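You operate a simulated robot arm through the tools that you are given. There is no shell and no other tool.

You are at the controls of a simulated robot arm. One attempt, no reset.

TASK
Brush the mud off the brown boot's toe cap, then wax the cap.
Fine: brush and duster go back; leave the other boot. Set down upright: black boot brush. A coat counts when it lies all over at full strength: go over it till it gets no stronger. What is to be rubbed or washed off counts as gone when no trace of it is left.
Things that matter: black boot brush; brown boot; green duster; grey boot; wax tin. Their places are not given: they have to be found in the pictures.

Only the result counts: the job must be done as asked and must still hold three seconds after the hand-in. Knocking over, shifting, dropping, spilling or breaking anything else fails it. A push-on lid holds only when it is set on centred and level and pressed home; a screw cap is set on level and turned clockwise until tight.

THE ROBOT
A 7-joint arm with a two-finger parallel gripper, fixed in place. Base frame: the origin is at the foot of the arm, x ahead of it, y to its left, z up; the work surface is at about z = 780. Units: mm, rad, N and s.
Its first joint turns from -2.897 to 2.897 rad. Payload 3.43 kg.
Tool frame: the origin (TCP) lies between the finger pads and is the grasp point; the fingertips stand 34 mm ahead of it; z points along the fingers, y is the line along which they close. Largest opening 128 mm; finger width 24, thickness 12; the body of the gripper, 48 by 130 mm, starts 96 mm behind the TCP.
Orientation is that of the tool frame in the base frame, as a unit quaternion [w, x, y, z]. With the fingers straight down and closing along the base's y, the tool's x points along the base's -x, its y along +y and its z along -z.

THE INTERFACE
- The arm moves only by the tool play_rows. Its argument "steps" is one flat list of numbers, 7 for each row, row after row: the turn, a rotation vector about the base's x, y, z in units of 45 degrees (1.0 is 45 degrees), then the shift along the base's x, y, z in units of 200 mm (1.0 is 200 mm), then the gripper command, from -1 (fully open) to 1 (shut), values between in proportion. In form: [ax, ay, az, x, y, z, claw, ax, ay, az, x, y, z, claw, ...]. A call has 1 to 20 rows; each row is the pose to reach, as a shift and turn from the pose commanded when the call began. A call with a number of a shift or a turn outside -1 to 1 is refused whole. A row lasts 0.2 s, in which the tool goes at most 50 mm and 0.15 rad; a call with a longer step from one row to the next is refused whole, and so is a gripper value outside its range. Where a pose cannot be reached the arm comes as near as it can. A force on the tool above 40 N (or 10 N above the force at the start of the call, whichever is more), or a blocked arm, ends the call early, and 0.2 s more pass. The fingers move at their own pace (about 153 mm/s each) and stop on an object; they squeeze with about 37 N. The grip force told is the motor's: it shows also when the fingers shut on nothing. Time passes only in rows, and 0.2 s behind the last, so rows that repeat a pose let the fingers close. It gives the time, the measured TCP pose, the force on the tool (base axes), the opening and the grip force at its end, in the units of the frame above (readings bear some noise), with the torque about the TCP (base axes, N m) and any sound that the robot's microphone picked up.
- Cameras (640 x 400 px; columns grow to the right, rows downward): "scene" is fixed at [220, 499.8, 1586.5]; the picture's right is [-0.54, -0.84, 0.00], its down [-0.70, 0.45, -0.56] and it looks along [0.47, -0.30, -0.83] (base axes); focal length 333 px, centre (320, 200). "wrist" rides on the gripper at [76, -11, -160] in the tool frame; the picture's right is [0.15, 0.99, 0.00], its down [-0.88, 0.13, -0.46] and it looks along [-0.45, 0.07, 0.89] (tool axes); focal length 234 px, centre (320, 200).
- capture(camera): a new picture of that camera. The clock stands still meanwhile.
- pixel_to_xyz(camera, pixels): there is no depth. For up to 12 entries [column, row, z] of the newest picture of that camera ("zoom" is the newest enlarged one), the place [x, y] in the base frame at which the ray of that pixel passes the height z, good to about 2 mm. The clock stands still meanwhile.
- zoom(camera, box): a new picture of the part [left, top, right, bottom] of that camera's present view, enlarged. The clock stands still meanwhile.
- finish_job(): hands the job in; it is judged then, once.

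Unless the task says otherwise, let go and move clear before handing in.

The tools are called by a JSON object that holds its "op" and its "data". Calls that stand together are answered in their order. play_rows: Moves the arm, as the interface text tells. Its arguments: {"type":"object","properties":{"steps":{"type":"array","items":{"type":"number"}}},"required":["steps"]} The other tools are called the same way: capture (camera) takes a picture; pixel_to_xyz (camera, pixels) gives the place at which the rays of pixels pass given heights; zoom (camera, box) takes an enlarged picture of a part of a camera's view; finish_job () hands the job in.

At the start:

```text
time_s: 0.0
eef_pos: [625.8, 196.9, 1147.7]
orientation: [-0.001, 0.0, 1.0, 0.0]
ft_force: [-0.1, 0.5, 0.7]
wrist_torque: [-0.01, 0.0, 0.0]
opening: 128.1
grip_force: 0.0
```

scene: 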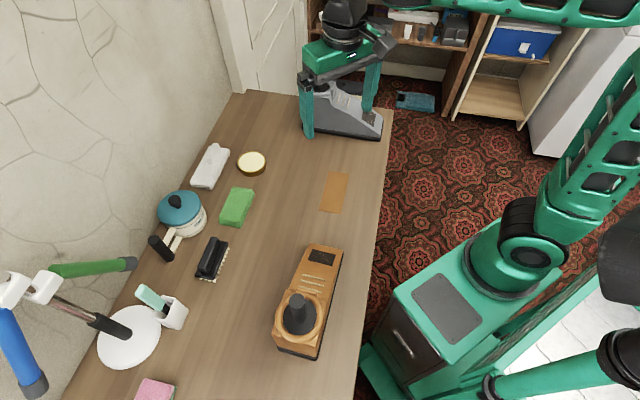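
wrist: 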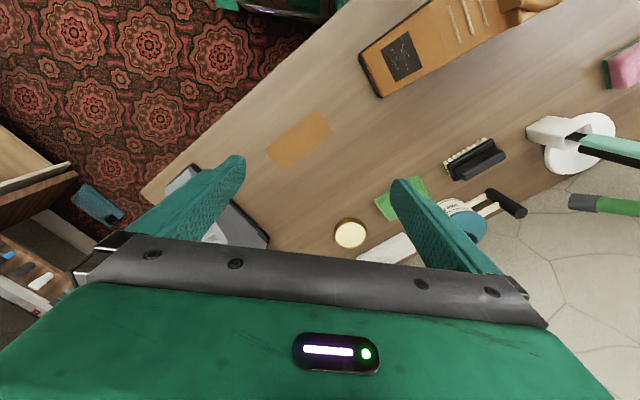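

The first pictures show a brown boot near (308,300), a brush near (211,258), a green duster near (237,206), a wax tin near (251,163) and a grey boot near (340,110) under the gripper. I'll zoom in on these before moving.

{"op": "zoom", "data": {"camera": "scene", "box": [240, 220, 380, 370]}}

{"op": "zoom", "data": {"camera": "scene", "box": [140, 130, 300, 300]}}

{"op": "zoom", "data": {"camera": "scene", "box": [260, 20, 420, 220]}}

{"op": "zoom", "data": {"camera": "wrist", "box": [320, 0, 640, 280]}}

```text
2.67 times, centred on (310, 295) of scene
```

zoom: 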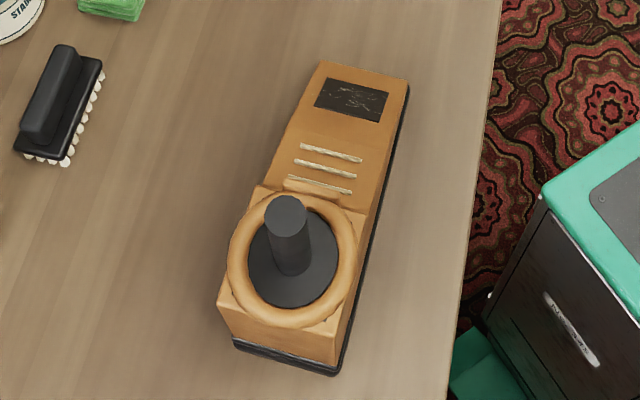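

```text
2.35 times, centred on (220, 215) of scene
```

zoom: 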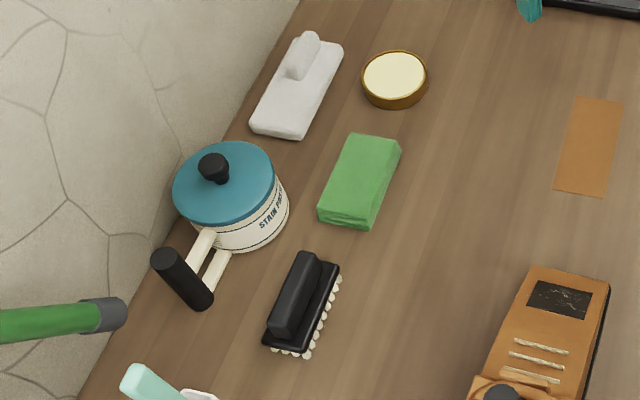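

```text
2.00 times, centred on (340, 120) of scene
```

zoom: 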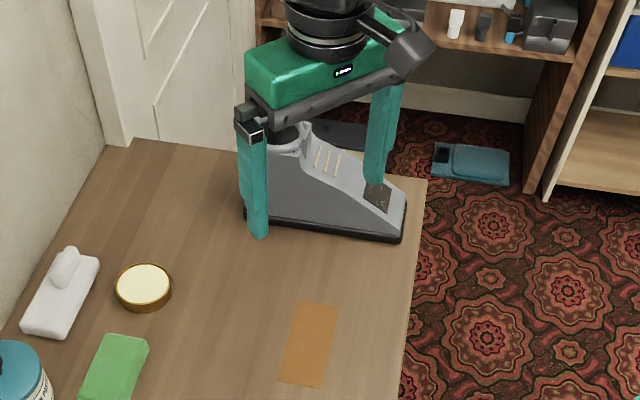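

```text
1.43 times, centred on (480, 140) of wrist
```

zoom: 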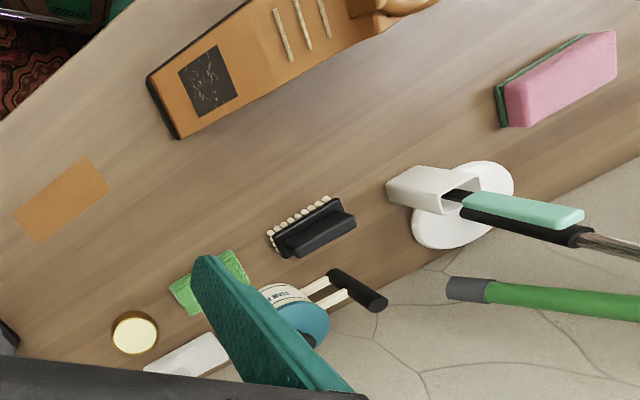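

I can now see that the dark patch on the brown boot's sloping front, at scene (322,256), is the mud, and the brush lies bristles down. Next I'll project the key pixels onto estimated heights.

{"op": "pixel_to_xyz", "data": {"camera": "scene", "pixels": [[322, 256, 780], [322, 256, 830], [309, 245, 830], [342, 250, 830], [320, 358, 780], [278, 347, 780], [342, 252, 780], [211, 258, 820], [237, 206, 800], [251, 163, 800], [334, 192, 780], [296, 300, 900]]}}

{"op": "zoom", "data": {"camera": "scene", "box": [180, 220, 250, 290]}}

{"op": "zoom", "data": {"camera": "scene", "box": [280, 235, 360, 285]}}

{"op": "zoom", "data": {"camera": "scene", "box": [210, 140, 290, 230]}}

```text
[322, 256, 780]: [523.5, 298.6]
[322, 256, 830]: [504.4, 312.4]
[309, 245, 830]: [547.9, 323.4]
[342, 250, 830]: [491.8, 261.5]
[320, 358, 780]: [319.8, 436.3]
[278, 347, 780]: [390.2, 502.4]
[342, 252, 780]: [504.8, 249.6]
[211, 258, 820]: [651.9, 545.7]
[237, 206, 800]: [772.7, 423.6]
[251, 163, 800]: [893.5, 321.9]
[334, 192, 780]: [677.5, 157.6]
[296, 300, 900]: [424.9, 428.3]
```

```text
5.71 times, centred on (215, 255) of scene
```

zoom: 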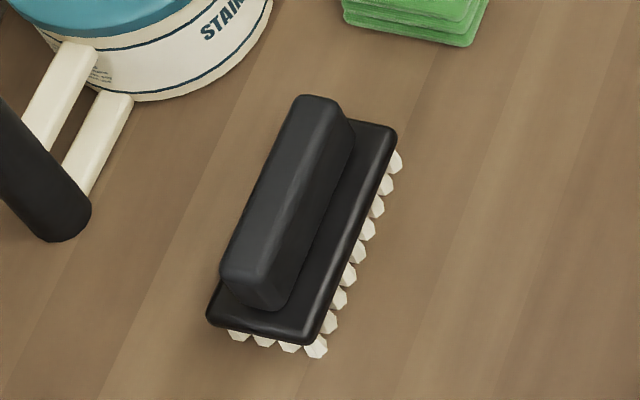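

```text
8.00 times, centred on (320, 260) of scene
```

zoom: 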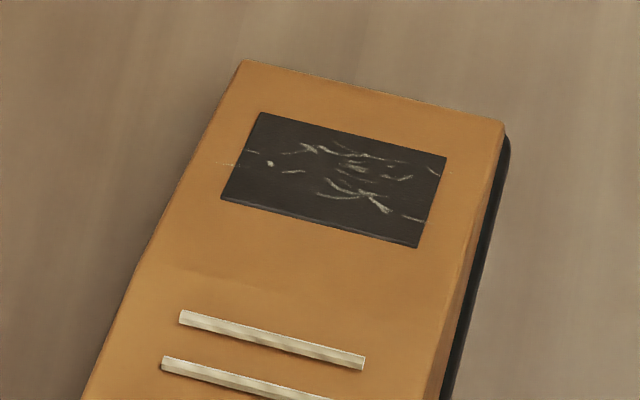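

```text
4.44 times, centred on (250, 185) of scene
```

zoom: 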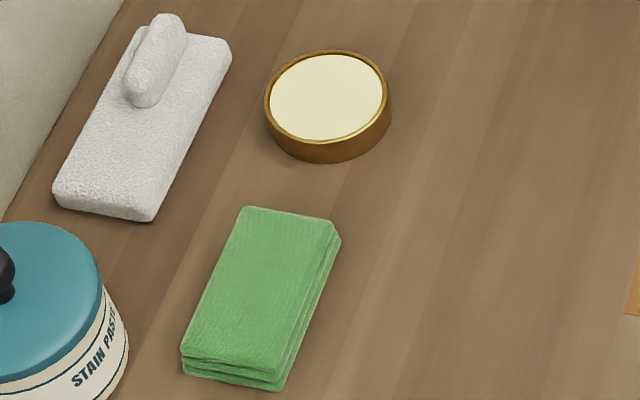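

The mud patch corners in the scene are about (313,249), (336,255), (332,266) and (308,260). I'll zoom the wrist view on the same patch and the other items so I can triangulate heights.

{"op": "zoom", "data": {"camera": "wrist", "box": [350, 0, 510, 100]}}

{"op": "zoom", "data": {"camera": "wrist", "box": [420, 110, 540, 200]}}

{"op": "zoom", "data": {"camera": "wrist", "box": [320, 170, 440, 270]}}

```text
4.00 times, centred on (430, 50) of wrist
```

zoom: 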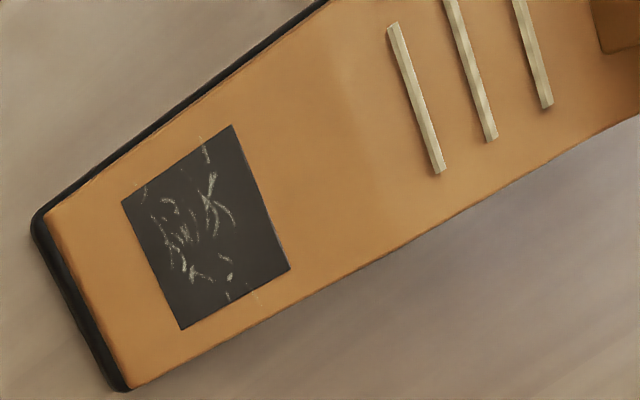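

```text
4.44 times, centred on (480, 155) of wrist
```

zoom: 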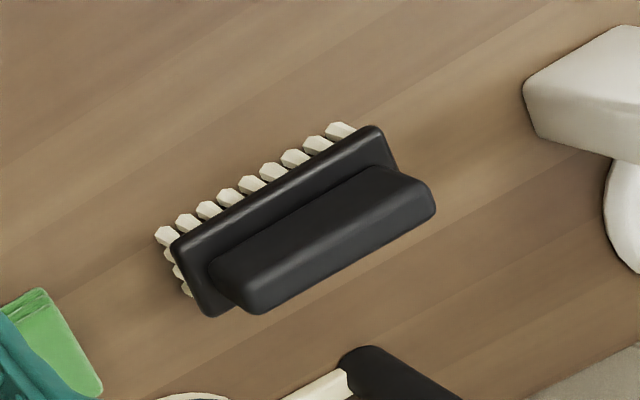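

```text
4.00 times, centred on (380, 220) of wrist
```

zoom: 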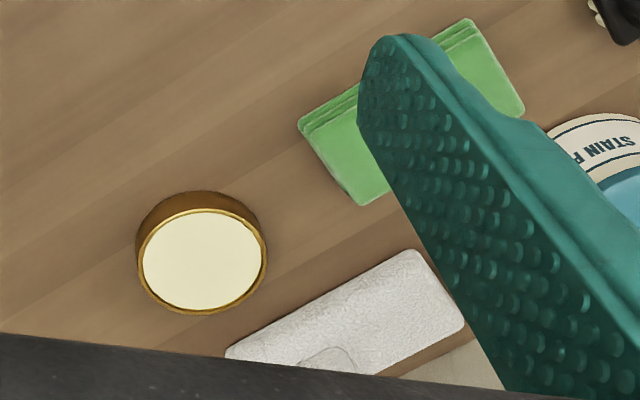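

The patch shows clearly in both views, with wrist corners at about (408,31), (380.5,50.5), (395.5,82.5) and (422.5,67). I'll get the rays at two heights from each camera and intersect them.

{"op": "pixel_to_xyz", "data": {"camera": "wrist", "pixels": [[408, 31.25, 800], [408, 31.25, 860], [380.5, 50.5, 800], [380.5, 50.5, 860], [395.5, 82.5, 800], [395.5, 82.5, 860], [422.5, 67, 800], [422.5, 67, 860]]}}

{"op": "pixel_to_xyz", "data": {"camera": "scene", "pixels": [[332.1, 265.9, 800], [332.1, 265.9, 860], [335.9, 254.6, 800], [335.9, 254.6, 860], [312.75, 249, 800], [312.75, 249, 860], [307.75, 259.75, 800], [307.75, 259.75, 860]]}}

```text
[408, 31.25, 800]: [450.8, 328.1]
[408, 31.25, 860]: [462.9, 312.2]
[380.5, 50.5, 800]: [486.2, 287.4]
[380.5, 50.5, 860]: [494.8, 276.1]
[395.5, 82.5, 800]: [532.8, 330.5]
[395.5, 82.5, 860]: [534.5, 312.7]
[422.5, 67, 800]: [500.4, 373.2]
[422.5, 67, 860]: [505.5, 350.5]
```

```text
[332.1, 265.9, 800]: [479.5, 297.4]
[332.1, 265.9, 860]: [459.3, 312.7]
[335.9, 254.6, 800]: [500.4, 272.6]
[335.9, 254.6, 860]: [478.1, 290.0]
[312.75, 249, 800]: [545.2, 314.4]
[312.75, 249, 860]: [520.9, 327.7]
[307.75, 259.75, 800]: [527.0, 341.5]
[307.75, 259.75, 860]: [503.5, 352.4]
```

Triangulation puts the mud patch corners at about A(462,312,857), B(490,282,830), C(534,321,830) and D(505,352,856). It is a plane sloping about 34° toward the toe with a heading of about -47°. Next I'll triangulate the brush, duster and tin.

{"op": "pixel_to_xyz", "data": {"camera": "scene", "pixels": [[214.3, 281.6, 780], [228.1, 248, 780], [215, 237.5, 830], [203.6, 268, 830], [232.7, 186.6, 800], [254.1, 190, 800], [241, 226.7, 800], [219.2, 221.5, 800], [251.8, 162, 800], [251.8, 162, 820], [203.6, 268, 810], [215, 237.5, 810]]}}

{"op": "pixel_to_xyz", "data": {"camera": "wrist", "pixels": [[445.1, 162.9, 780], [483.8, 138.8, 780], [417.5, 175, 800], [431.25, 197.5, 800], [375, 201.25, 800], [391.25, 221.25, 800], [350.75, 234.5, 800], [350.75, 234.5, 820]]}}

```text
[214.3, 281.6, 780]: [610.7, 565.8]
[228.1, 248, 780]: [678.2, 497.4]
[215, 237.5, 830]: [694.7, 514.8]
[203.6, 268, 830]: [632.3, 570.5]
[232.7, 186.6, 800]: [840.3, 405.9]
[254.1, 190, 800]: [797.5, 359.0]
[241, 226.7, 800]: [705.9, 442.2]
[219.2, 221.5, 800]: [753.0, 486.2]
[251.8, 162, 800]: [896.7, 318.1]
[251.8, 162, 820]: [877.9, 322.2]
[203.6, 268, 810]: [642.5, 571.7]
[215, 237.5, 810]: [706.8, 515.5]
```

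```text
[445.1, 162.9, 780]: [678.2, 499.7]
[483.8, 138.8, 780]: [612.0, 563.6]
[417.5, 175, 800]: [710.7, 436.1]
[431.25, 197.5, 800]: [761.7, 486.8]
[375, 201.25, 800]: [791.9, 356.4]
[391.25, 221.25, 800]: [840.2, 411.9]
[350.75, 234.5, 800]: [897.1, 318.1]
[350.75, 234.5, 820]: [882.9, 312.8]
```

Both views agree on the brush: the bristle line runs from (678,498) to (611,565), so its axis lies along about -45°. The duster is centred near (775,423) and the tin near (897,318). Before moving I'll locate the nearby obstacles: the lamp base near (130,335), the rods, the pot and the white item.

{"op": "pixel_to_xyz", "data": {"camera": "scene", "pixels": [[130, 335, 780], [100, 322, 820], [134, 263, 900], [134, 263, 1000], [158, 248, 850], [175, 200, 860], [182, 215, 780], [173, 312, 800], [150, 300, 850], [210, 165, 800]]}}

{"op": "pixel_to_xyz", "data": {"camera": "wrist", "pixels": [[572, 200, 900], [572, 200, 1000], [575, 145, 780], [508, 203, 850], [465, 222, 860], [550, 132, 800], [580, 145, 850], [620, 70, 800]]}}

{"op": "zoom", "data": {"camera": "scene", "box": [0, 220, 220, 400]}}

```text
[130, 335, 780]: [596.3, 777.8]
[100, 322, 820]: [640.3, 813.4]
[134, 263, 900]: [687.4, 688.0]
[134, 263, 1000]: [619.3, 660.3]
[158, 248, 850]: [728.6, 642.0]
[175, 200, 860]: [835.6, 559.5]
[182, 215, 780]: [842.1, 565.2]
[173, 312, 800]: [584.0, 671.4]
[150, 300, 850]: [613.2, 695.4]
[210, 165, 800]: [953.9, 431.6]
```

```text
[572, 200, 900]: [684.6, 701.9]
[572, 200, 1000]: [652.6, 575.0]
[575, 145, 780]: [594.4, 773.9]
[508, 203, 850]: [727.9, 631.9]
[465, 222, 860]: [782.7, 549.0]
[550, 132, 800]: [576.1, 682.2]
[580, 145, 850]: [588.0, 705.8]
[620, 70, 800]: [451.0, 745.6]
```

```text
2.22 times, centred on (110, 310) of scene
```

zoom: 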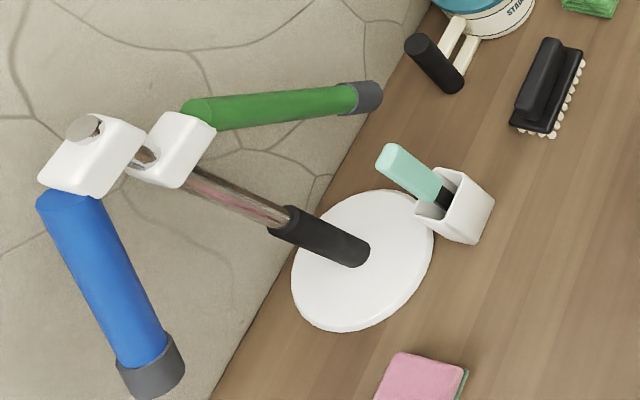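

The nearest obstacle to the brush is the green rod tip near (687,690,900), far enough to work. I'll move above the brush and yaw the tool by -45° so the fingers close across its handle.

{"op": "play_rows", "data": {"steps": [0, 0, -0.1, 0.01, 0.1, -0.04, -1, 0, 0, -0.2, 0.02, 0.2, -0.08, -1, 0, 0, -0.3, 0.03, 0.3, -0.12, -1, 0, 0, -0.4, 0.04, 0.4, -0.16, -1, 0, 0, -0.5, 0.05, 0.5, -0.2, -1, 0, 0, -0.6, 0.06, 0.6, -0.24, -1, 0, 0, -0.7, 0.07, 0.7, -0.28, -1, 0, 0, -0.8, 0.08, 0.8, -0.32, -1, 0, 0, -0.9, 0.09, 0.9, -0.36, -1, 0, 0, -1.0, 0.1, 1.0, -0.4, -1]}}

```text
time_s: 2.2
eef_pos: [631.0, 396.0, 1076.3]
orientation: [0.006, 0.384, 0.923, -0.002]
ft_force: [0.0, 0.6, 0.7]
wrist_torque: [0.03, -0.04, -0.02]
opening: 128.0
grip_force: 0.0
```

The yaw is reached, and the position is lagging slightly behind the command at (631,396,1076). I'll continue to just above the brush and let it settle.

{"op": "play_rows", "data": {"steps": [0, 0, 0, 0.01, 0.15, -0.08, -1, 0, 0, 0, 0.02, 0.3, -0.15, -1, 0, 0, 0, 0.03, 0.45, -0.22, -1, 0, 0, 0, 0.04, 0.6, -0.3, -1, 0, 0, 0, 0.045, 0.715, -0.34, -1, 0, 0, 0, 0.045, 0.715, -0.34, -1, 0, 0, 0, 0.045, 0.715, -0.34, -1]}}

{"op": "capture", "data": {"camera": "wrist"}}

{"op": "capture", "data": {"camera": "scene"}}

```text
time_s: 3.8
eef_pos: [640.1, 539.9, 1008.4]
orientation: [0.005, 0.383, 0.924, -0.002]
ft_force: [0.0, -1.1, 0.5]
wrist_torque: [0.05, 0.02, -0.03]
opening: 128.0
grip_force: 0.0
```

```text
taken
```

wrist: 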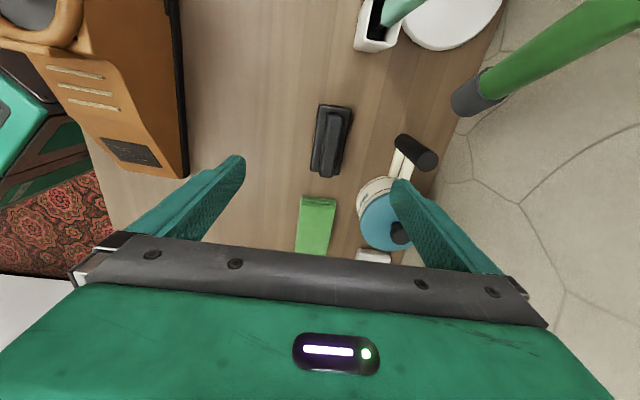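

```text
taken
```

scene: 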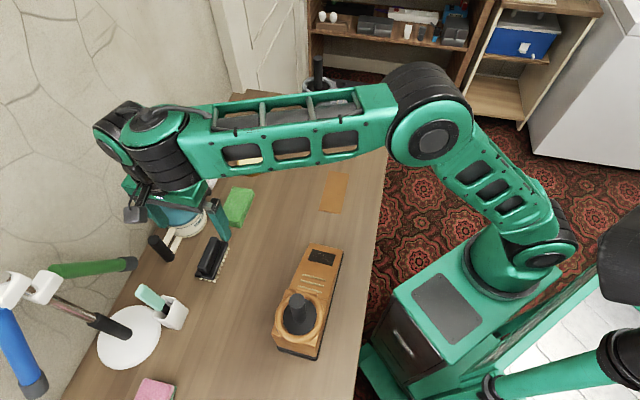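

The measured pose is (640.1,539.9,1008.4), a steady offset from the command of about (-15,0,+9), so I'll steer by measurements. The brush now shows at wrist (332,140), and I'll zoom on it.

{"op": "zoom", "data": {"camera": "wrist", "box": [280, 80, 380, 200]}}

{"op": "pixel_to_xyz", "data": {"camera": "wrist", "pixels": [[332, 140, 780], [332, 140, 830], [320, 200, 1008]]}}

```text
3.33 times, centred on (330, 140) of wrist
```

zoom: 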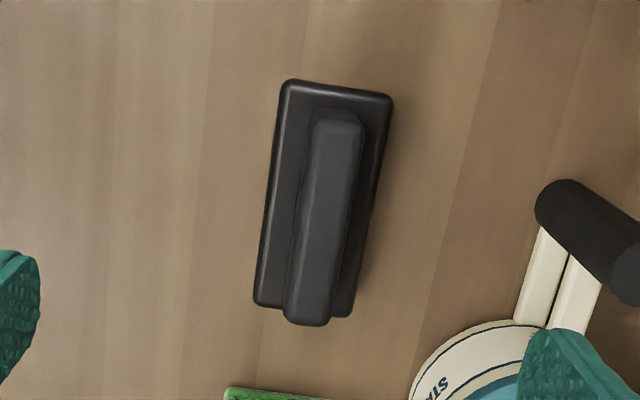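

```text
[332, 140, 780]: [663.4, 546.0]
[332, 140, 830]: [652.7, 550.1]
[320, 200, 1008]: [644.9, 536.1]
```

The wrist zoom shows the brush's plate and handle clearly. I'll triangulate the plate corners and the handle ends against the earlier scene pixels.

{"op": "pixel_to_xyz", "data": {"camera": "wrist", "pixels": [[310.5, 171.5, 800], [310.5, 171.5, 830], [319.5, 104.6, 800], [319.5, 104.6, 830], [351, 109.1, 800], [351, 109.1, 830], [339, 174.5, 800], [335.4, 114.5, 820], [335.4, 114.5, 850], [327, 170, 820], [327, 170, 850]]}}

{"op": "pixel_to_xyz", "data": {"camera": "scene", "pixels": [[228.1, 242.75, 800], [228.1, 242.75, 830], [214.7, 279.5, 800], [214.7, 279.5, 830], [195.4, 275.7, 800], [195.4, 275.7, 830], [215, 238.4, 820], [215, 238.4, 850], [203.6, 268, 820], [203.6, 268, 850]]}}

{"op": "zoom", "data": {"camera": "scene", "box": [180, 220, 250, 290]}}

```text
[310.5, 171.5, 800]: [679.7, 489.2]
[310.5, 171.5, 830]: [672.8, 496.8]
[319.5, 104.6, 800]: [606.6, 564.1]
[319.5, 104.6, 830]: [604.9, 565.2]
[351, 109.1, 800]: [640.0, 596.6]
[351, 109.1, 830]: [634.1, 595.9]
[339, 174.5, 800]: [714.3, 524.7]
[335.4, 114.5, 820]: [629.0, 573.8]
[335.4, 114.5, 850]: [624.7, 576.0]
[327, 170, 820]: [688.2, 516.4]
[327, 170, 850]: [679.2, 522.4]
```

```text
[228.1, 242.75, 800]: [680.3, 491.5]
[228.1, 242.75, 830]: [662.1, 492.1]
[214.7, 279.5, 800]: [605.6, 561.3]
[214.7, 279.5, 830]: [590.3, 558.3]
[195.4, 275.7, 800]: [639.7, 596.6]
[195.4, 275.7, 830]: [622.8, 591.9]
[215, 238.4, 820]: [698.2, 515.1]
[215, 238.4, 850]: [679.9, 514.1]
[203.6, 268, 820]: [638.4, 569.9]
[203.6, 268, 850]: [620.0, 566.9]
```

```text
5.71 times, centred on (215, 255) of scene
```

zoom: 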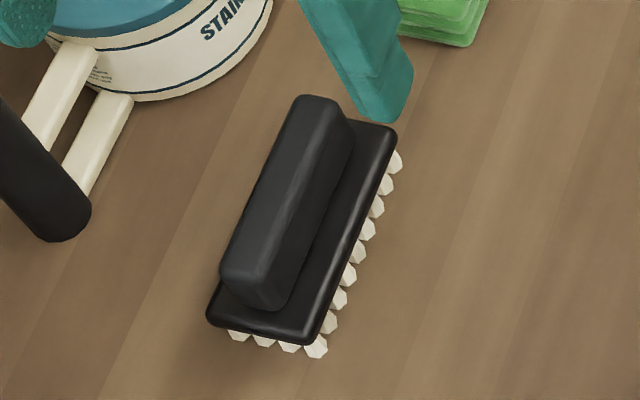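

The plate corners resolve to a brush centre of (660,544), with the plate about 104×48 mm, its top at z≈800 and the handle top near z≈845. I'll half-close the fingers and move down in stages over the handle.

{"op": "play_rows", "data": {"steps": [0, 0, 0, 0.05, 0.01, -0.1, -0.2, 0, 0, 0, 0.1, 0.019, -0.25, -0.1, 0, 0, 0, 0.1, 0.019, -0.4, 0, 0, 0, 0, 0.1, 0.019, -0.54, 0, 0, 0, 0, 0.1, 0.019, -0.54, 0]}}

{"op": "capture", "data": {"camera": "wrist"}}

{"op": "zoom", "data": {"camera": "scene", "box": [160, 190, 270, 300]}}

```text
time_s: 5.0
eef_pos: [660.7, 543.4, 898.4]
orientation: [0.006, 0.383, 0.924, -0.003]
ft_force: [0.1, -0.3, -0.4]
wrist_torque: [-0.03, -0.01, 0.0]
opening: 63.9
grip_force: 0.1
```

```text
taken
```

wrist: 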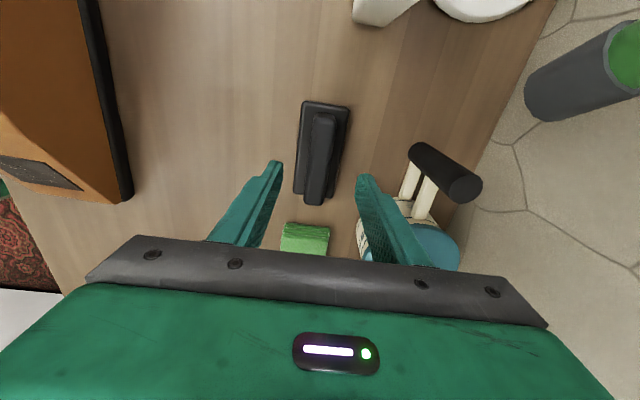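

```text
3.64 times, centred on (215, 245) of scene
```

zoom: 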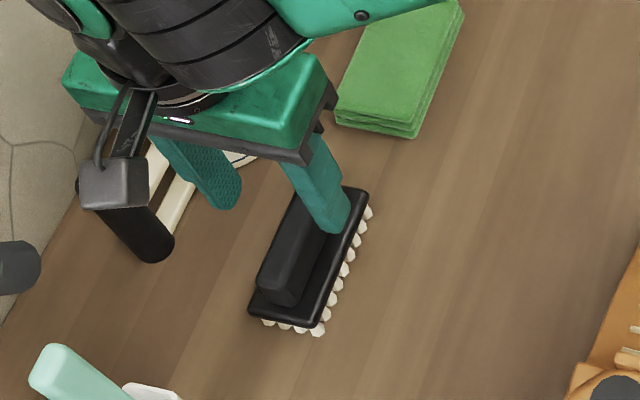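

The tool is centred over the handle at (660.7,543.4,898.4). I'll lower it 58 mm so the tips stop just above the plate, then close on the handle.

{"op": "play_rows", "data": {"steps": [0, 0, 0, 0, 0, -0.12, 0, 0, 0, 0, 0, 0, -0.22, 0, 0, 0, 0, 0, 0, -0.285, 0, 0, 0, 0, 0, 0, -0.285, 0]}}

{"op": "zoom", "data": {"camera": "scene", "box": [160, 190, 270, 300]}}

{"op": "capture", "data": {"camera": "wrist"}}

```text
time_s: 6.0
eef_pos: [660.9, 544.3, 841.5]
orientation: [0.005, 0.382, 0.924, -0.002]
ft_force: [0.4, -0.2, 0.0]
wrist_torque: [-0.01, -0.04, -0.02]
opening: 63.9
grip_force: 0.0
```

```text
3.64 times, centred on (215, 245) of scene
```

zoom: 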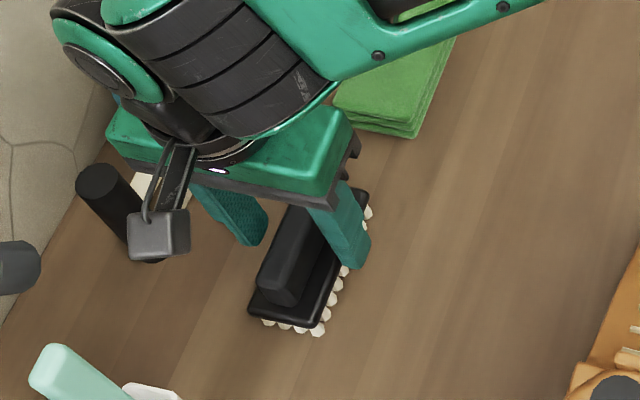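

```text
taken
```

wrist: 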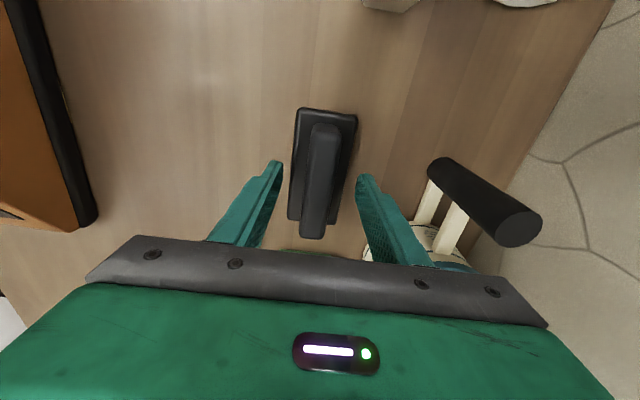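

The fingers straddle the handle with no contact. I'll check how well the TCP is centred along the handle before closing.

{"op": "pixel_to_xyz", "data": {"camera": "wrist", "pixels": [[324, 127, 835], [324, 127, 845], [314, 237, 835], [314, 237, 845], [320, 200, 841], [302, 110, 800], [352, 115, 800], [290, 218, 800], [338, 222, 800]]}}

{"op": "zoom", "data": {"camera": "wrist", "box": [240, 90, 400, 250]}}

```text
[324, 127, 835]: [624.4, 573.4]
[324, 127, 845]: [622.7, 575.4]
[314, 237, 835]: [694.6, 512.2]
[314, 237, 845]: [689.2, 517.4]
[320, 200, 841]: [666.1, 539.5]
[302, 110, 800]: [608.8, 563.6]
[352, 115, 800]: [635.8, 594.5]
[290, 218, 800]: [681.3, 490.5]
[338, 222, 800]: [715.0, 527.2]
```

```text
2.50 times, centred on (320, 170) of wrist
```

zoom: 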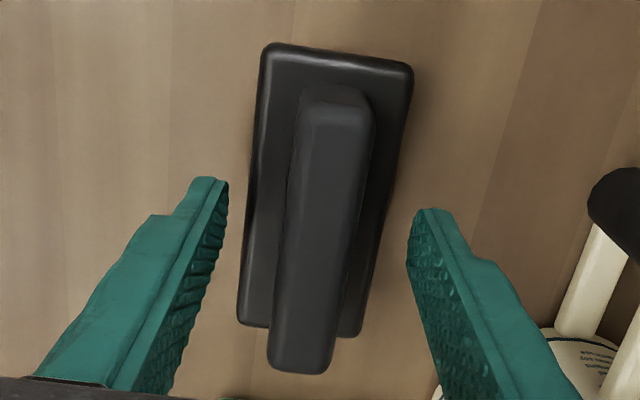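

The handle's midpoint at (658,545) matches the TCP at (660.9,544.3). I'm closing the gripper.

{"op": "play_rows", "data": {"steps": [0, 0, 0, 0, 0, 0, 1, 0, 0, 0, 0, 0, 0, 1, 0, 0, 0, 0, 0, 0, 1, 0, 0, 0, 0, 0, 0, 1]}}

{"op": "zoom", "data": {"camera": "wrist", "box": [240, 90, 400, 250]}}

```text
time_s: 7.0
eef_pos: [661.0, 543.3, 842.2]
orientation: [0.006, 0.382, 0.924, -0.003]
ft_force: [-0.1, -0.9, 0.8]
wrist_torque: [-0.01, -0.02, 0.01]
opening: 49.3
grip_force: 36.7
```

```text
2.50 times, centred on (320, 170) of wrist
```

zoom: 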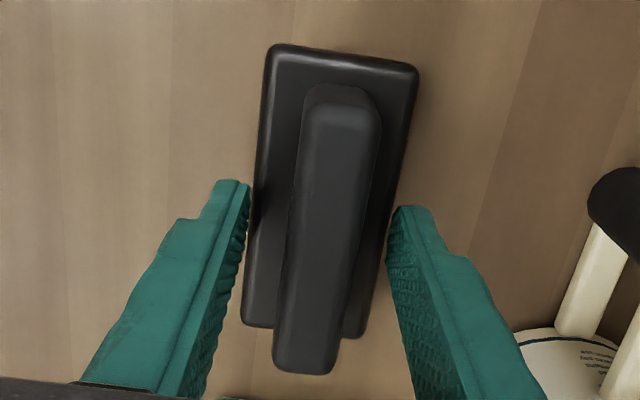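

The fingers stopped at 49.3 mm, so the tips caught the plate sides rather than the handle. I'll reopen, rise 11 mm and close again on the handle.

{"op": "play_rows", "data": {"steps": [0, 0, 0, 0, 0, 0, 0, 0, 0, 0, 0, 0, 0, 0, 0, 0, 0, 0, 0, 0.055, 0, 0, 0, 0, 0, 0, 0.055, 0, 0, 0, 0, 0, 0, 0.055, 1, 0, 0, 0, 0, 0, 0.055, 1, 0, 0, 0, 0, 0, 0.055, 1]}}

{"op": "zoom", "data": {"camera": "wrist", "box": [240, 90, 400, 250]}}

{"op": "zoom", "data": {"camera": "scene", "box": [160, 190, 270, 300]}}

```text
time_s: 8.6
eef_pos: [661.5, 544.7, 853.5]
orientation: [0.006, 0.383, 0.924, -0.001]
ft_force: [0.4, 0.5, 1.9]
wrist_torque: [-0.02, -0.02, -0.03]
opening: 21.1
grip_force: 37.2
```

```text
2.50 times, centred on (320, 170) of wrist
```

zoom: 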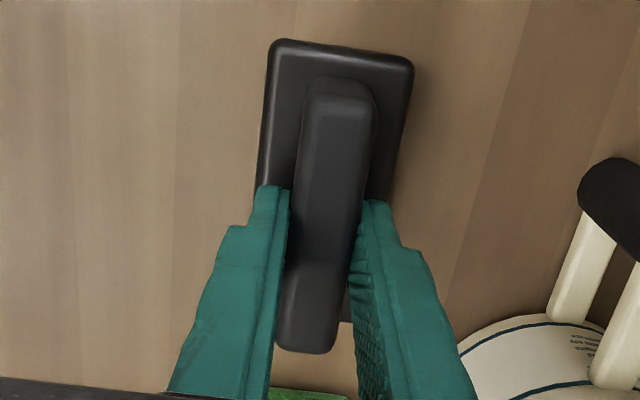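

```text
3.64 times, centred on (215, 245) of scene
```

zoom: 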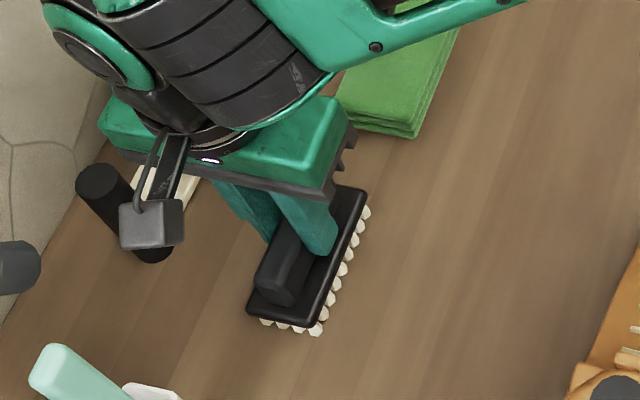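

The opening reads 21.1 mm, so the fingers hold the handle with the TCP at (661.5,544.7,853.5) and the bristle face about 73.5 mm below it. I'll lift the brush straight up.

{"op": "play_rows", "data": {"steps": [0, 0, 0, 0, 0, 0.05, 1, 0, 0, 0, 0, 0, 0.15, 1, 0, 0, 0, 0, 0, 0.3, 1, 0, 0, 0, 0, 0, 0.5, 1, 0, 0, 0, 0, 0, 0.7, 1, 0, 0, 0, 0, 0, 0.75, 1, 0, 0, 0, 0, 0, 0.75, 1]}}

{"op": "capture", "data": {"camera": "wrist"}}

{"op": "capture", "data": {"camera": "scene"}}

```text
time_s: 10.2
eef_pos: [660.0, 543.5, 1004.5]
orientation: [0.006, 0.382, 0.924, -0.003]
ft_force: [1.1, -0.3, -1.7]
wrist_torque: [-0.03, 0.03, -0.01]
opening: 21.1
grip_force: 37.0
```

```text
taken
```

wrist: 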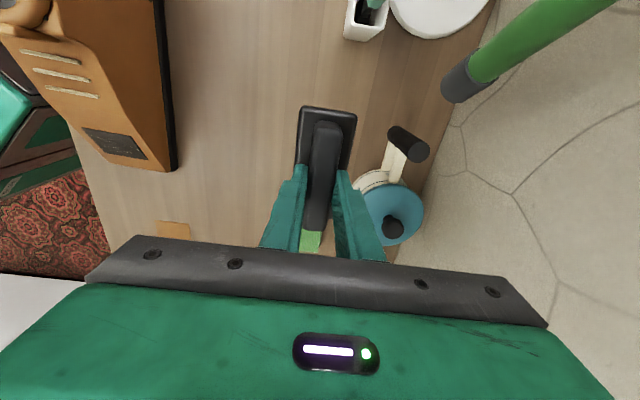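

```text
taken
```

scene: 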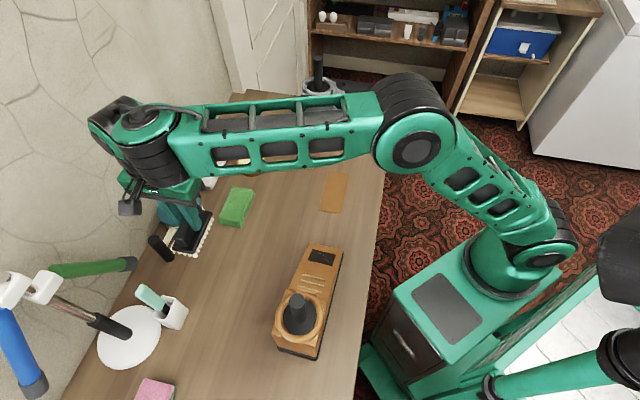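

The brush hangs level in the grip and is clear of everything. I'll carry it toward the toe of the brown boot.

{"op": "play_rows", "data": {"steps": [0, 0, 0, -0.06, -0.15, 0, 1, 0, 0, 0, -0.14, -0.33, 0, 1, 0, 0, 0, -0.22, -0.52, 0, 1, 0, 0, 0, -0.3, -0.71, 0, 1, 0, 0, 0, -0.37, -0.88, 0, 1, 0, 0, 0, -0.4, -0.95, 0, 1, 0, 0, 0, -0.4, -0.95, 0, 1]}}

{"op": "capture", "data": {"camera": "wrist"}}

{"op": "capture", "data": {"camera": "scene"}}

```text
time_s: 11.8
eef_pos: [579.7, 353.4, 1004.4]
orientation: [0.006, 0.382, 0.924, -0.002]
ft_force: [-0.2, -0.2, -0.8]
wrist_torque: [0.0, 0.01, -0.01]
opening: 21.3
grip_force: 36.7
```

```text
taken
```

wrist: 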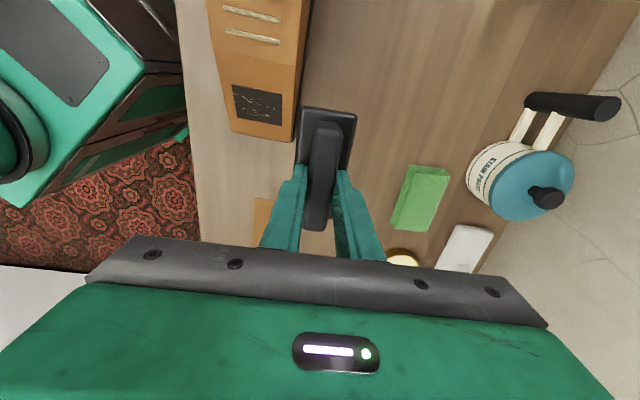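

```text
taken
```

scene: 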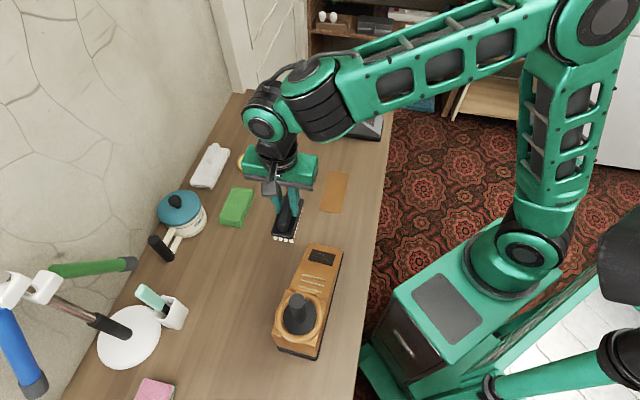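

The boot's toe cap is now well in view at wrist (258,104). I'll zoom there to refine the patch geometry and the distance to the first lace.

{"op": "zoom", "data": {"camera": "wrist", "box": [190, 0, 310, 150]}}

{"op": "zoom", "data": {"camera": "scene", "box": [270, 230, 370, 310]}}

```text
2.67 times, centred on (250, 75) of wrist
```

zoom: 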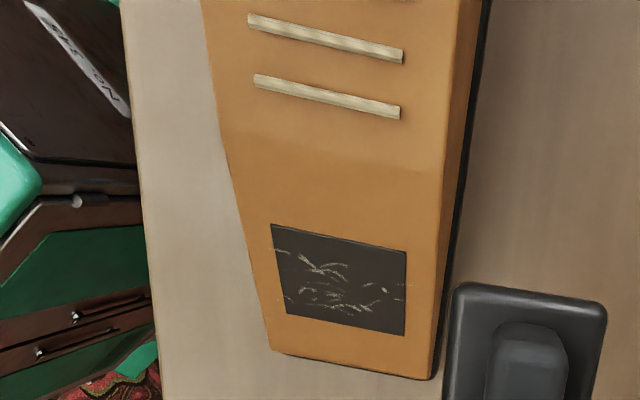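

```text
5.00 times, centred on (320, 270) of scene
```

zoom: 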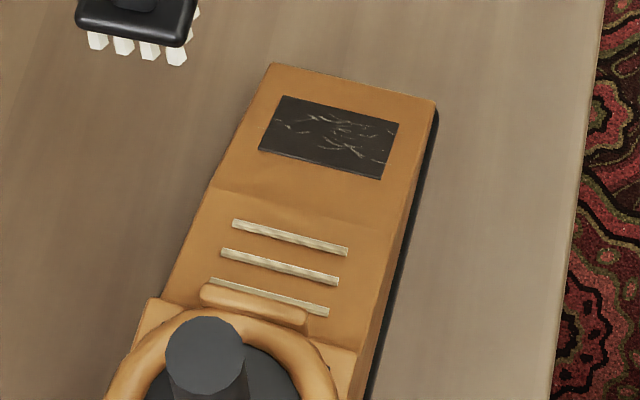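

I can see a crease behind the cap at scene zoom (215,185)–(390,235), so the slope may change there. I'll triangulate the patch corners, toe edge, crease and first lace from both views.

{"op": "pixel_to_xyz", "data": {"camera": "wrist", "pixels": [[231.25, 84, 800], [231.25, 84, 860], [236.9, 117.75, 800], [236.9, 117.75, 860], [281.9, 125.6, 800], [281.9, 125.6, 860], [282.25, 93.75, 800], [282.25, 93.75, 860], [231.25, 131.25, 800], [231.25, 131.25, 860], [292, 141.75, 800], [292, 141.75, 860]]}}

{"op": "pixel_to_xyz", "data": {"camera": "scene", "pixels": [[332.4, 265.8, 800], [332.4, 265.8, 860], [335.6, 254.4, 800], [335.6, 254.4, 860], [312.6, 249.2, 800], [312.6, 249.2, 860], [307.6, 260, 800], [307.6, 260, 860], [343.4, 250.6, 800], [343.4, 250.6, 860], [310.4, 242.8, 800], [310.4, 242.8, 860]]}}

{"op": "pixel_to_xyz", "data": {"camera": "wrist", "pixels": [[215.5, 56.25, 840], [215.5, 56.25, 900], [297.6, 63.75, 840], [297.6, 63.75, 900], [225.6, 30, 840], [225.6, 30, 900], [280, 42, 840], [280, 42, 900]]}}

{"op": "pixel_to_xyz", "data": {"camera": "scene", "pixels": [[334.6, 276.4, 840], [334.6, 276.4, 900], [298.4, 266.4, 840], [298.4, 266.4, 900], [325.4, 280, 840], [325.4, 280, 900], [302.4, 274.4, 840], [302.4, 274.4, 900]]}}

```text
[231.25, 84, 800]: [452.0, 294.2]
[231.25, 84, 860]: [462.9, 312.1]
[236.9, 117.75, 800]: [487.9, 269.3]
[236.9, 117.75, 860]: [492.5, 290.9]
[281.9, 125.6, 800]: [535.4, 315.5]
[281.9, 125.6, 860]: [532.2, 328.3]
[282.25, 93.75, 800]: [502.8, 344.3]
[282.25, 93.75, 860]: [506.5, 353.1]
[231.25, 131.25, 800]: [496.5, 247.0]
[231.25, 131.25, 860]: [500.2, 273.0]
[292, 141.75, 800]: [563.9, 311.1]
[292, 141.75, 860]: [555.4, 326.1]
```

```text
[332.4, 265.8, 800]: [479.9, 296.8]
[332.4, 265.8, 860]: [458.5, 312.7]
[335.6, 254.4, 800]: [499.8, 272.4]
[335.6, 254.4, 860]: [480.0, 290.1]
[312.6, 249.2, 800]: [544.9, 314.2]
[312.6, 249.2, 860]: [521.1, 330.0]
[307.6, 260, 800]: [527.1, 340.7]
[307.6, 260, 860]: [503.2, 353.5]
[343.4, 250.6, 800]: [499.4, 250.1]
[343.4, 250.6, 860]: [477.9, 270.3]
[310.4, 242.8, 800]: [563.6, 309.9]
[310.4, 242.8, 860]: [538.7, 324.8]
```

```text
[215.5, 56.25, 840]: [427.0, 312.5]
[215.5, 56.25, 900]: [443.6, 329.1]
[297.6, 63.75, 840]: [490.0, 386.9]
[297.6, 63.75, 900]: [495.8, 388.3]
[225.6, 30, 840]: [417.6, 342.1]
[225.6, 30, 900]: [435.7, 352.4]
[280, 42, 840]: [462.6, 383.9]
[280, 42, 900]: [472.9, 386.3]
```

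```text
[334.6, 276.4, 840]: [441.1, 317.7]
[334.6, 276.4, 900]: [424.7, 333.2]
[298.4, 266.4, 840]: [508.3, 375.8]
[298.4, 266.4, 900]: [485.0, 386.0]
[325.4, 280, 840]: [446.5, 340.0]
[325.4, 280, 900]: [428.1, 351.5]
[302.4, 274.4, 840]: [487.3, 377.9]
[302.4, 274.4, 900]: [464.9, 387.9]
```

The cap plane is consistent in both views: centre about (498,316,842), slope about 32.5° down toward the toe at heading -47°, and the crease and laces well up-slope. I'll tilt the brush to match the slope and hover about 50 mm off the surface.

{"op": "play_rows", "data": {"steps": [0.0865, 0.0837, -0.0074, -0.0305, -0.0717, -0.0483, 1, 0.173, 0.1673, -0.0149, -0.061, -0.1433, -0.0967, 1, 0.2595, 0.251, -0.0223, -0.0915, -0.215, -0.145, 1, 0.346, 0.3347, -0.0297, -0.122, -0.2867, -0.1933, 1, 0.4325, 0.4183, -0.0372, -0.1525, -0.3583, -0.2417, 1, 0.519, 0.502, -0.0446, -0.183, -0.43, -0.29, 1, 0.519, 0.502, -0.0446, -0.183, -0.43, -0.29, 1, 0.519, 0.502, -0.0446, -0.183, -0.43, -0.29, 1]}}

{"op": "capture", "data": {"camera": "wrist"}}

{"op": "capture", "data": {"camera": "scene"}}

```text
time_s: 13.6
eef_pos: [543.0, 269.7, 946.2]
orientation: [-0.251, 0.384, 0.882, 0.109]
ft_force: [0.1, 0.0, -1.3]
wrist_torque: [-0.01, 0.0, 0.03]
opening: 21.2
grip_force: 37.2
```

```text
taken
```

wrist: 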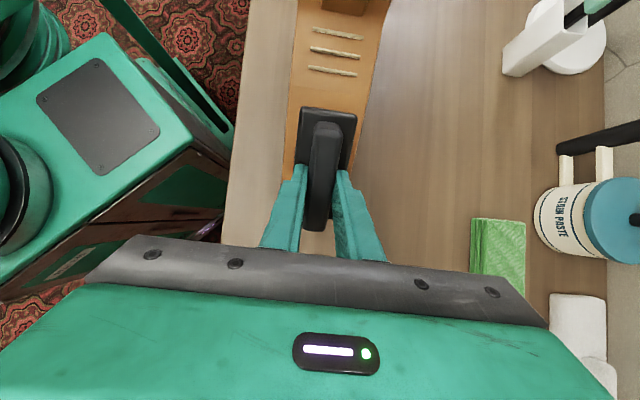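

```text
taken
```

scene: 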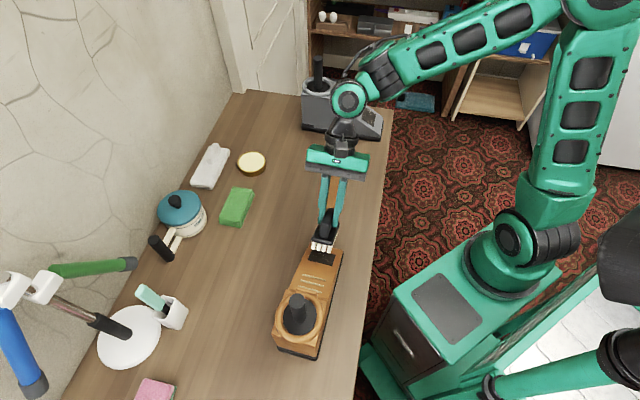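

The tilt is right at 31.7°, and the brush face hangs about 49 mm off the cap, centred on the patch. I'll approach along the normal by 38 mm and check.

{"op": "play_rows", "data": {"steps": [0, 0, 0, -0.023, 0.0243, -0.054, 1, 0, 0, 0, -0.0455, 0.0487, -0.108, 1, 0, 0, 0, -0.068, 0.073, -0.162, 1, 0, 0, 0, -0.068, 0.073, -0.162, 1]}}

{"op": "zoom", "data": {"camera": "scene", "box": [270, 180, 380, 300]}}

{"op": "capture", "data": {"camera": "wrist"}}

```text
time_s: 14.6
eef_pos: [530.2, 283.0, 913.6]
orientation: [-0.251, 0.384, 0.882, 0.109]
ft_force: [-0.2, 0.6, -2.1]
wrist_torque: [-0.03, -0.04, -0.01]
opening: 21.6
grip_force: 37.5
```

```text
3.33 times, centred on (325, 240) of scene
```

zoom: 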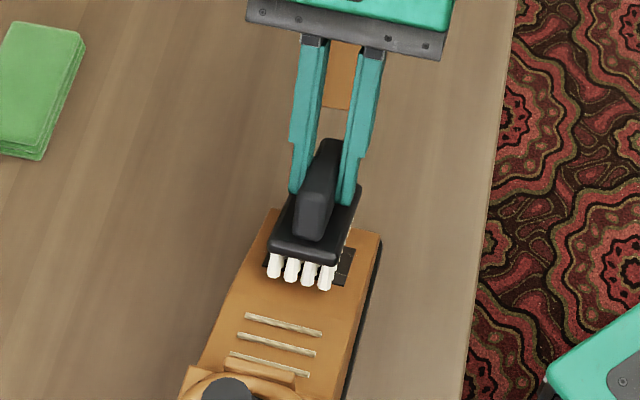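

```text
taken
```

wrist: 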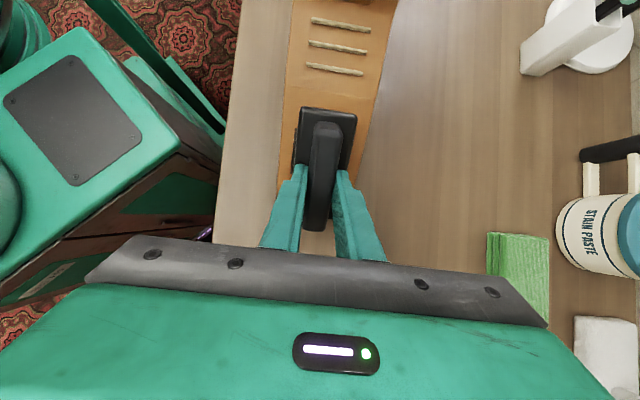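

The brush is about 11 mm off the cap. I'll creep in 2 mm rows and read the force.

{"op": "play_rows", "data": {"steps": [0, 0, 0, -0.0036, 0.0039, -0.0085, 1, 0, 0, 0, -0.0072, 0.0077, -0.017, 1, 0, 0, 0, -0.0108, 0.0116, -0.0255, 1, 0, 0, 0, -0.0144, 0.0154, -0.034, 1]}}

```text
time_s: 15.6
eef_pos: [526.6, 286.0, 906.6]
orientation: [-0.251, 0.384, 0.882, 0.109]
ft_force: [0.6, -3.0, 4.3]
wrist_torque: [0.33, 0.13, 0.0]
opening: 21.3
grip_force: 37.1
```

The force jumped by about 7 N along the normal, so the bristles are in contact. I'll start gentle lateral strokes at this depth.

{"op": "play_rows", "data": {"steps": [0, 0, 0, 0.0329, 0.0306, 0, 1, 0, 0, 0, 0.0659, 0.0613, 0, 1, 0, 0, 0, 0.0474, 0.015, -0.0132, 1, 0, 0, 0, 0.0145, -0.0156, -0.0132, 1, 0, 0, 0, -0.0184, -0.0462, -0.0132, 1, 0, 0, 0, -0.0514, -0.0769, -0.0132, 1, 0, 0, 0, -0.0329, -0.0306, 0, 1, 0, 0, 0, -0.0145, 0.0156, 0.0132, 1, 0, 0, 0, 0.0184, 0.0462, 0.0132, 1, 0, 0, 0, 0.0514, 0.0769, 0.0132, 1, 0, 0, 0, 0.0184, 0.0462, 0.0132, 1, 0, 0, 0, -0.0145, 0.0156, 0.0132, 1, 0, 0, 0, -0.0474, -0.015, 0.0132, 1, 0, 0, 0, -0.0804, -0.0457, 0.0132, 1, 0, 0, 0, -0.0329, -0.0306, 0, 1, 0, 0, 0, 0, 0, 0, 1]}}

{"op": "zoom", "data": {"camera": "scene", "box": [270, 180, 380, 300]}}

{"op": "capture", "data": {"camera": "wrist"}}

```text
time_s: 19.0
eef_pos: [527.2, 285.6, 906.1]
orientation: [-0.251, 0.385, 0.882, 0.109]
ft_force: [-0.2, 0.5, -2.4]
wrist_torque: [-0.01, -0.07, 0.0]
opening: 21.0
grip_force: 37.1
```

```text
3.33 times, centred on (325, 240) of scene
```

zoom: 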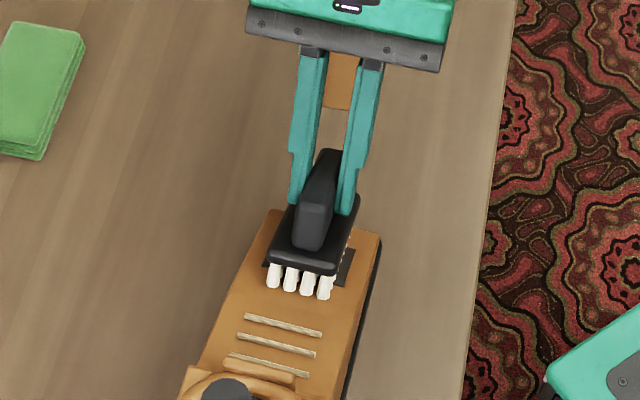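

```text
taken
```

wrist: 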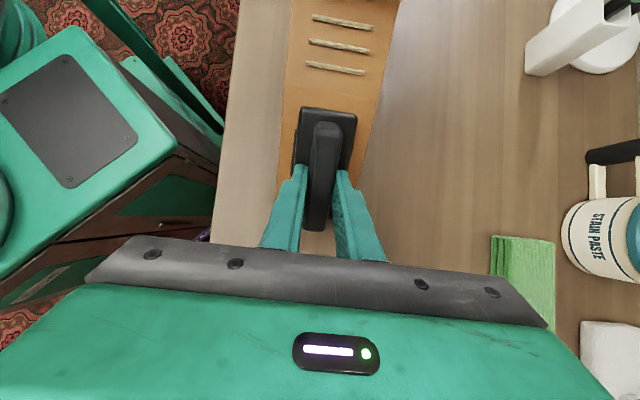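

The contact force has faded to nothing because the brush settled slightly in the grip, and the visible strip of patch at zoom (345,265) is still dark. I'll zoom closer, then press further in.

{"op": "zoom", "data": {"camera": "scene", "box": [295, 225, 355, 275]}}

{"op": "play_rows", "data": {"steps": [0, 0, 0, -0.0018, 0.0019, -0.0043, 1, 0, 0, 0, -0.0036, 0.0039, -0.0085, 1, 0, 0, 0, -0.0036, 0.0039, -0.0085, 1]}}

```text
8.00 times, centred on (325, 250) of scene
```

zoom: 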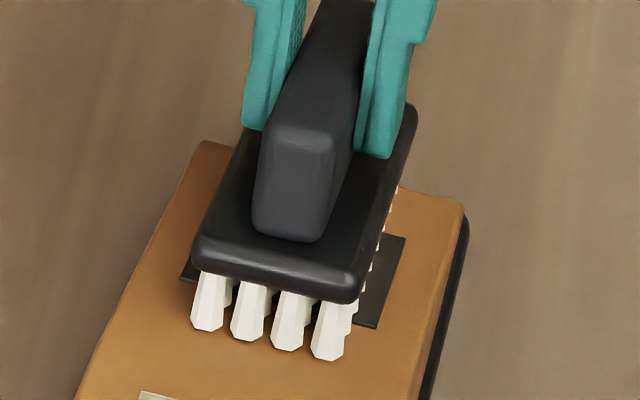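

```text
time_s: 19.8
eef_pos: [527.4, 284.6, 904.1]
orientation: [-0.25, 0.385, 0.882, 0.11]
ft_force: [7.6, -10.8, 22.9]
wrist_torque: [0.98, 0.6, 0.02]
opening: 21.0
grip_force: 37.1
```

The contact force is about 27 N with a torque of +1.1 N m about the lateral axis, so only the up-slope end of the brush touches. I'll tilt 2.5° more and shift to stay centred.

{"op": "play_rows", "data": {"steps": [0.0203, 0.0189, 0, 0.0046, -0.005, -0.0042, 1, 0.0407, 0.0378, 0, 0.0093, -0.01, -0.0084, 1, 0.0407, 0.0378, 0, 0.0093, -0.01, -0.0084, 1]}}

```text
time_s: 20.4
eef_pos: [518.3, 284.7, 910.7]
orientation: [-0.264, 0.381, 0.878, 0.12]
ft_force: [2.1, -0.9, -1.8]
wrist_torque: [0.06, 0.16, 0.09]
opening: 21.2
grip_force: 37.0
stopped in row 3: the force on the tool passed its limit at 42 N (the readings are from after the stop); the commanded pose is now the measured one
```

The force limit tripped and the pose reset to (518.3,284.7,910.7), off by about the same (-15,0,+9) as at the start, so a reset seems to bring that offset back. I'll back off along the normal and look.

{"op": "play_rows", "data": {"steps": [0, 0, 0, 0.027, -0.029, 0.064, 1, 0, 0, 0, 0.054, -0.058, 0.1275, 1, 0, 0, 0, 0.054, -0.058, 0.1275, 1, 0, 0, 0, 0.054, -0.058, 0.1275, 1]}}

{"op": "capture", "data": {"camera": "scene"}}

{"op": "capture", "data": {"camera": "wrist"}}

{"op": "zoom", "data": {"camera": "scene", "box": [270, 180, 380, 300]}}

```text
time_s: 21.4
eef_pos: [528.8, 272.8, 934.9]
orientation: [-0.264, 0.381, 0.878, 0.121]
ft_force: [-0.2, 0.7, -1.1]
wrist_torque: [-0.04, 0.01, -0.01]
opening: 21.5
grip_force: 37.0
```

```text
taken
```

scene: 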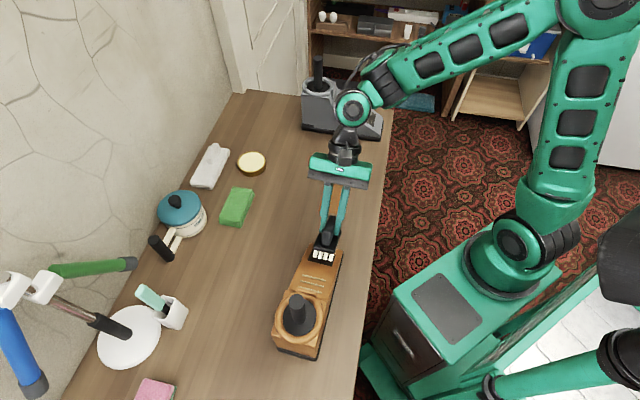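

```text
taken
```

wrist: 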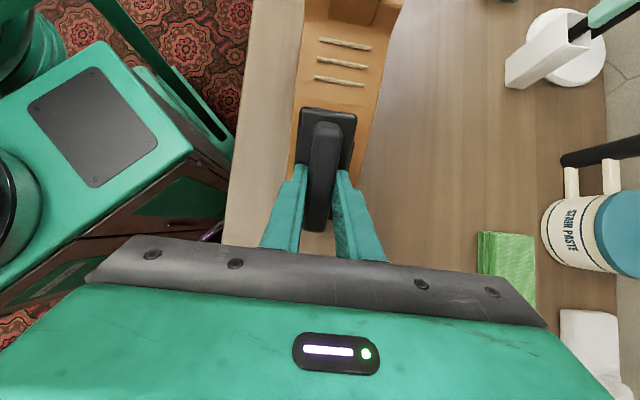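

```text
3.33 times, centred on (325, 240) of scene
```

zoom: 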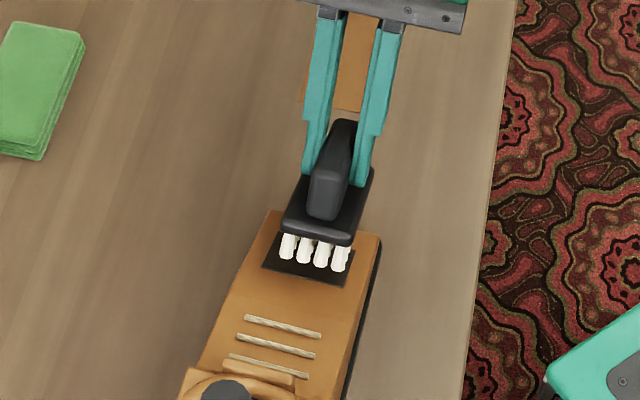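

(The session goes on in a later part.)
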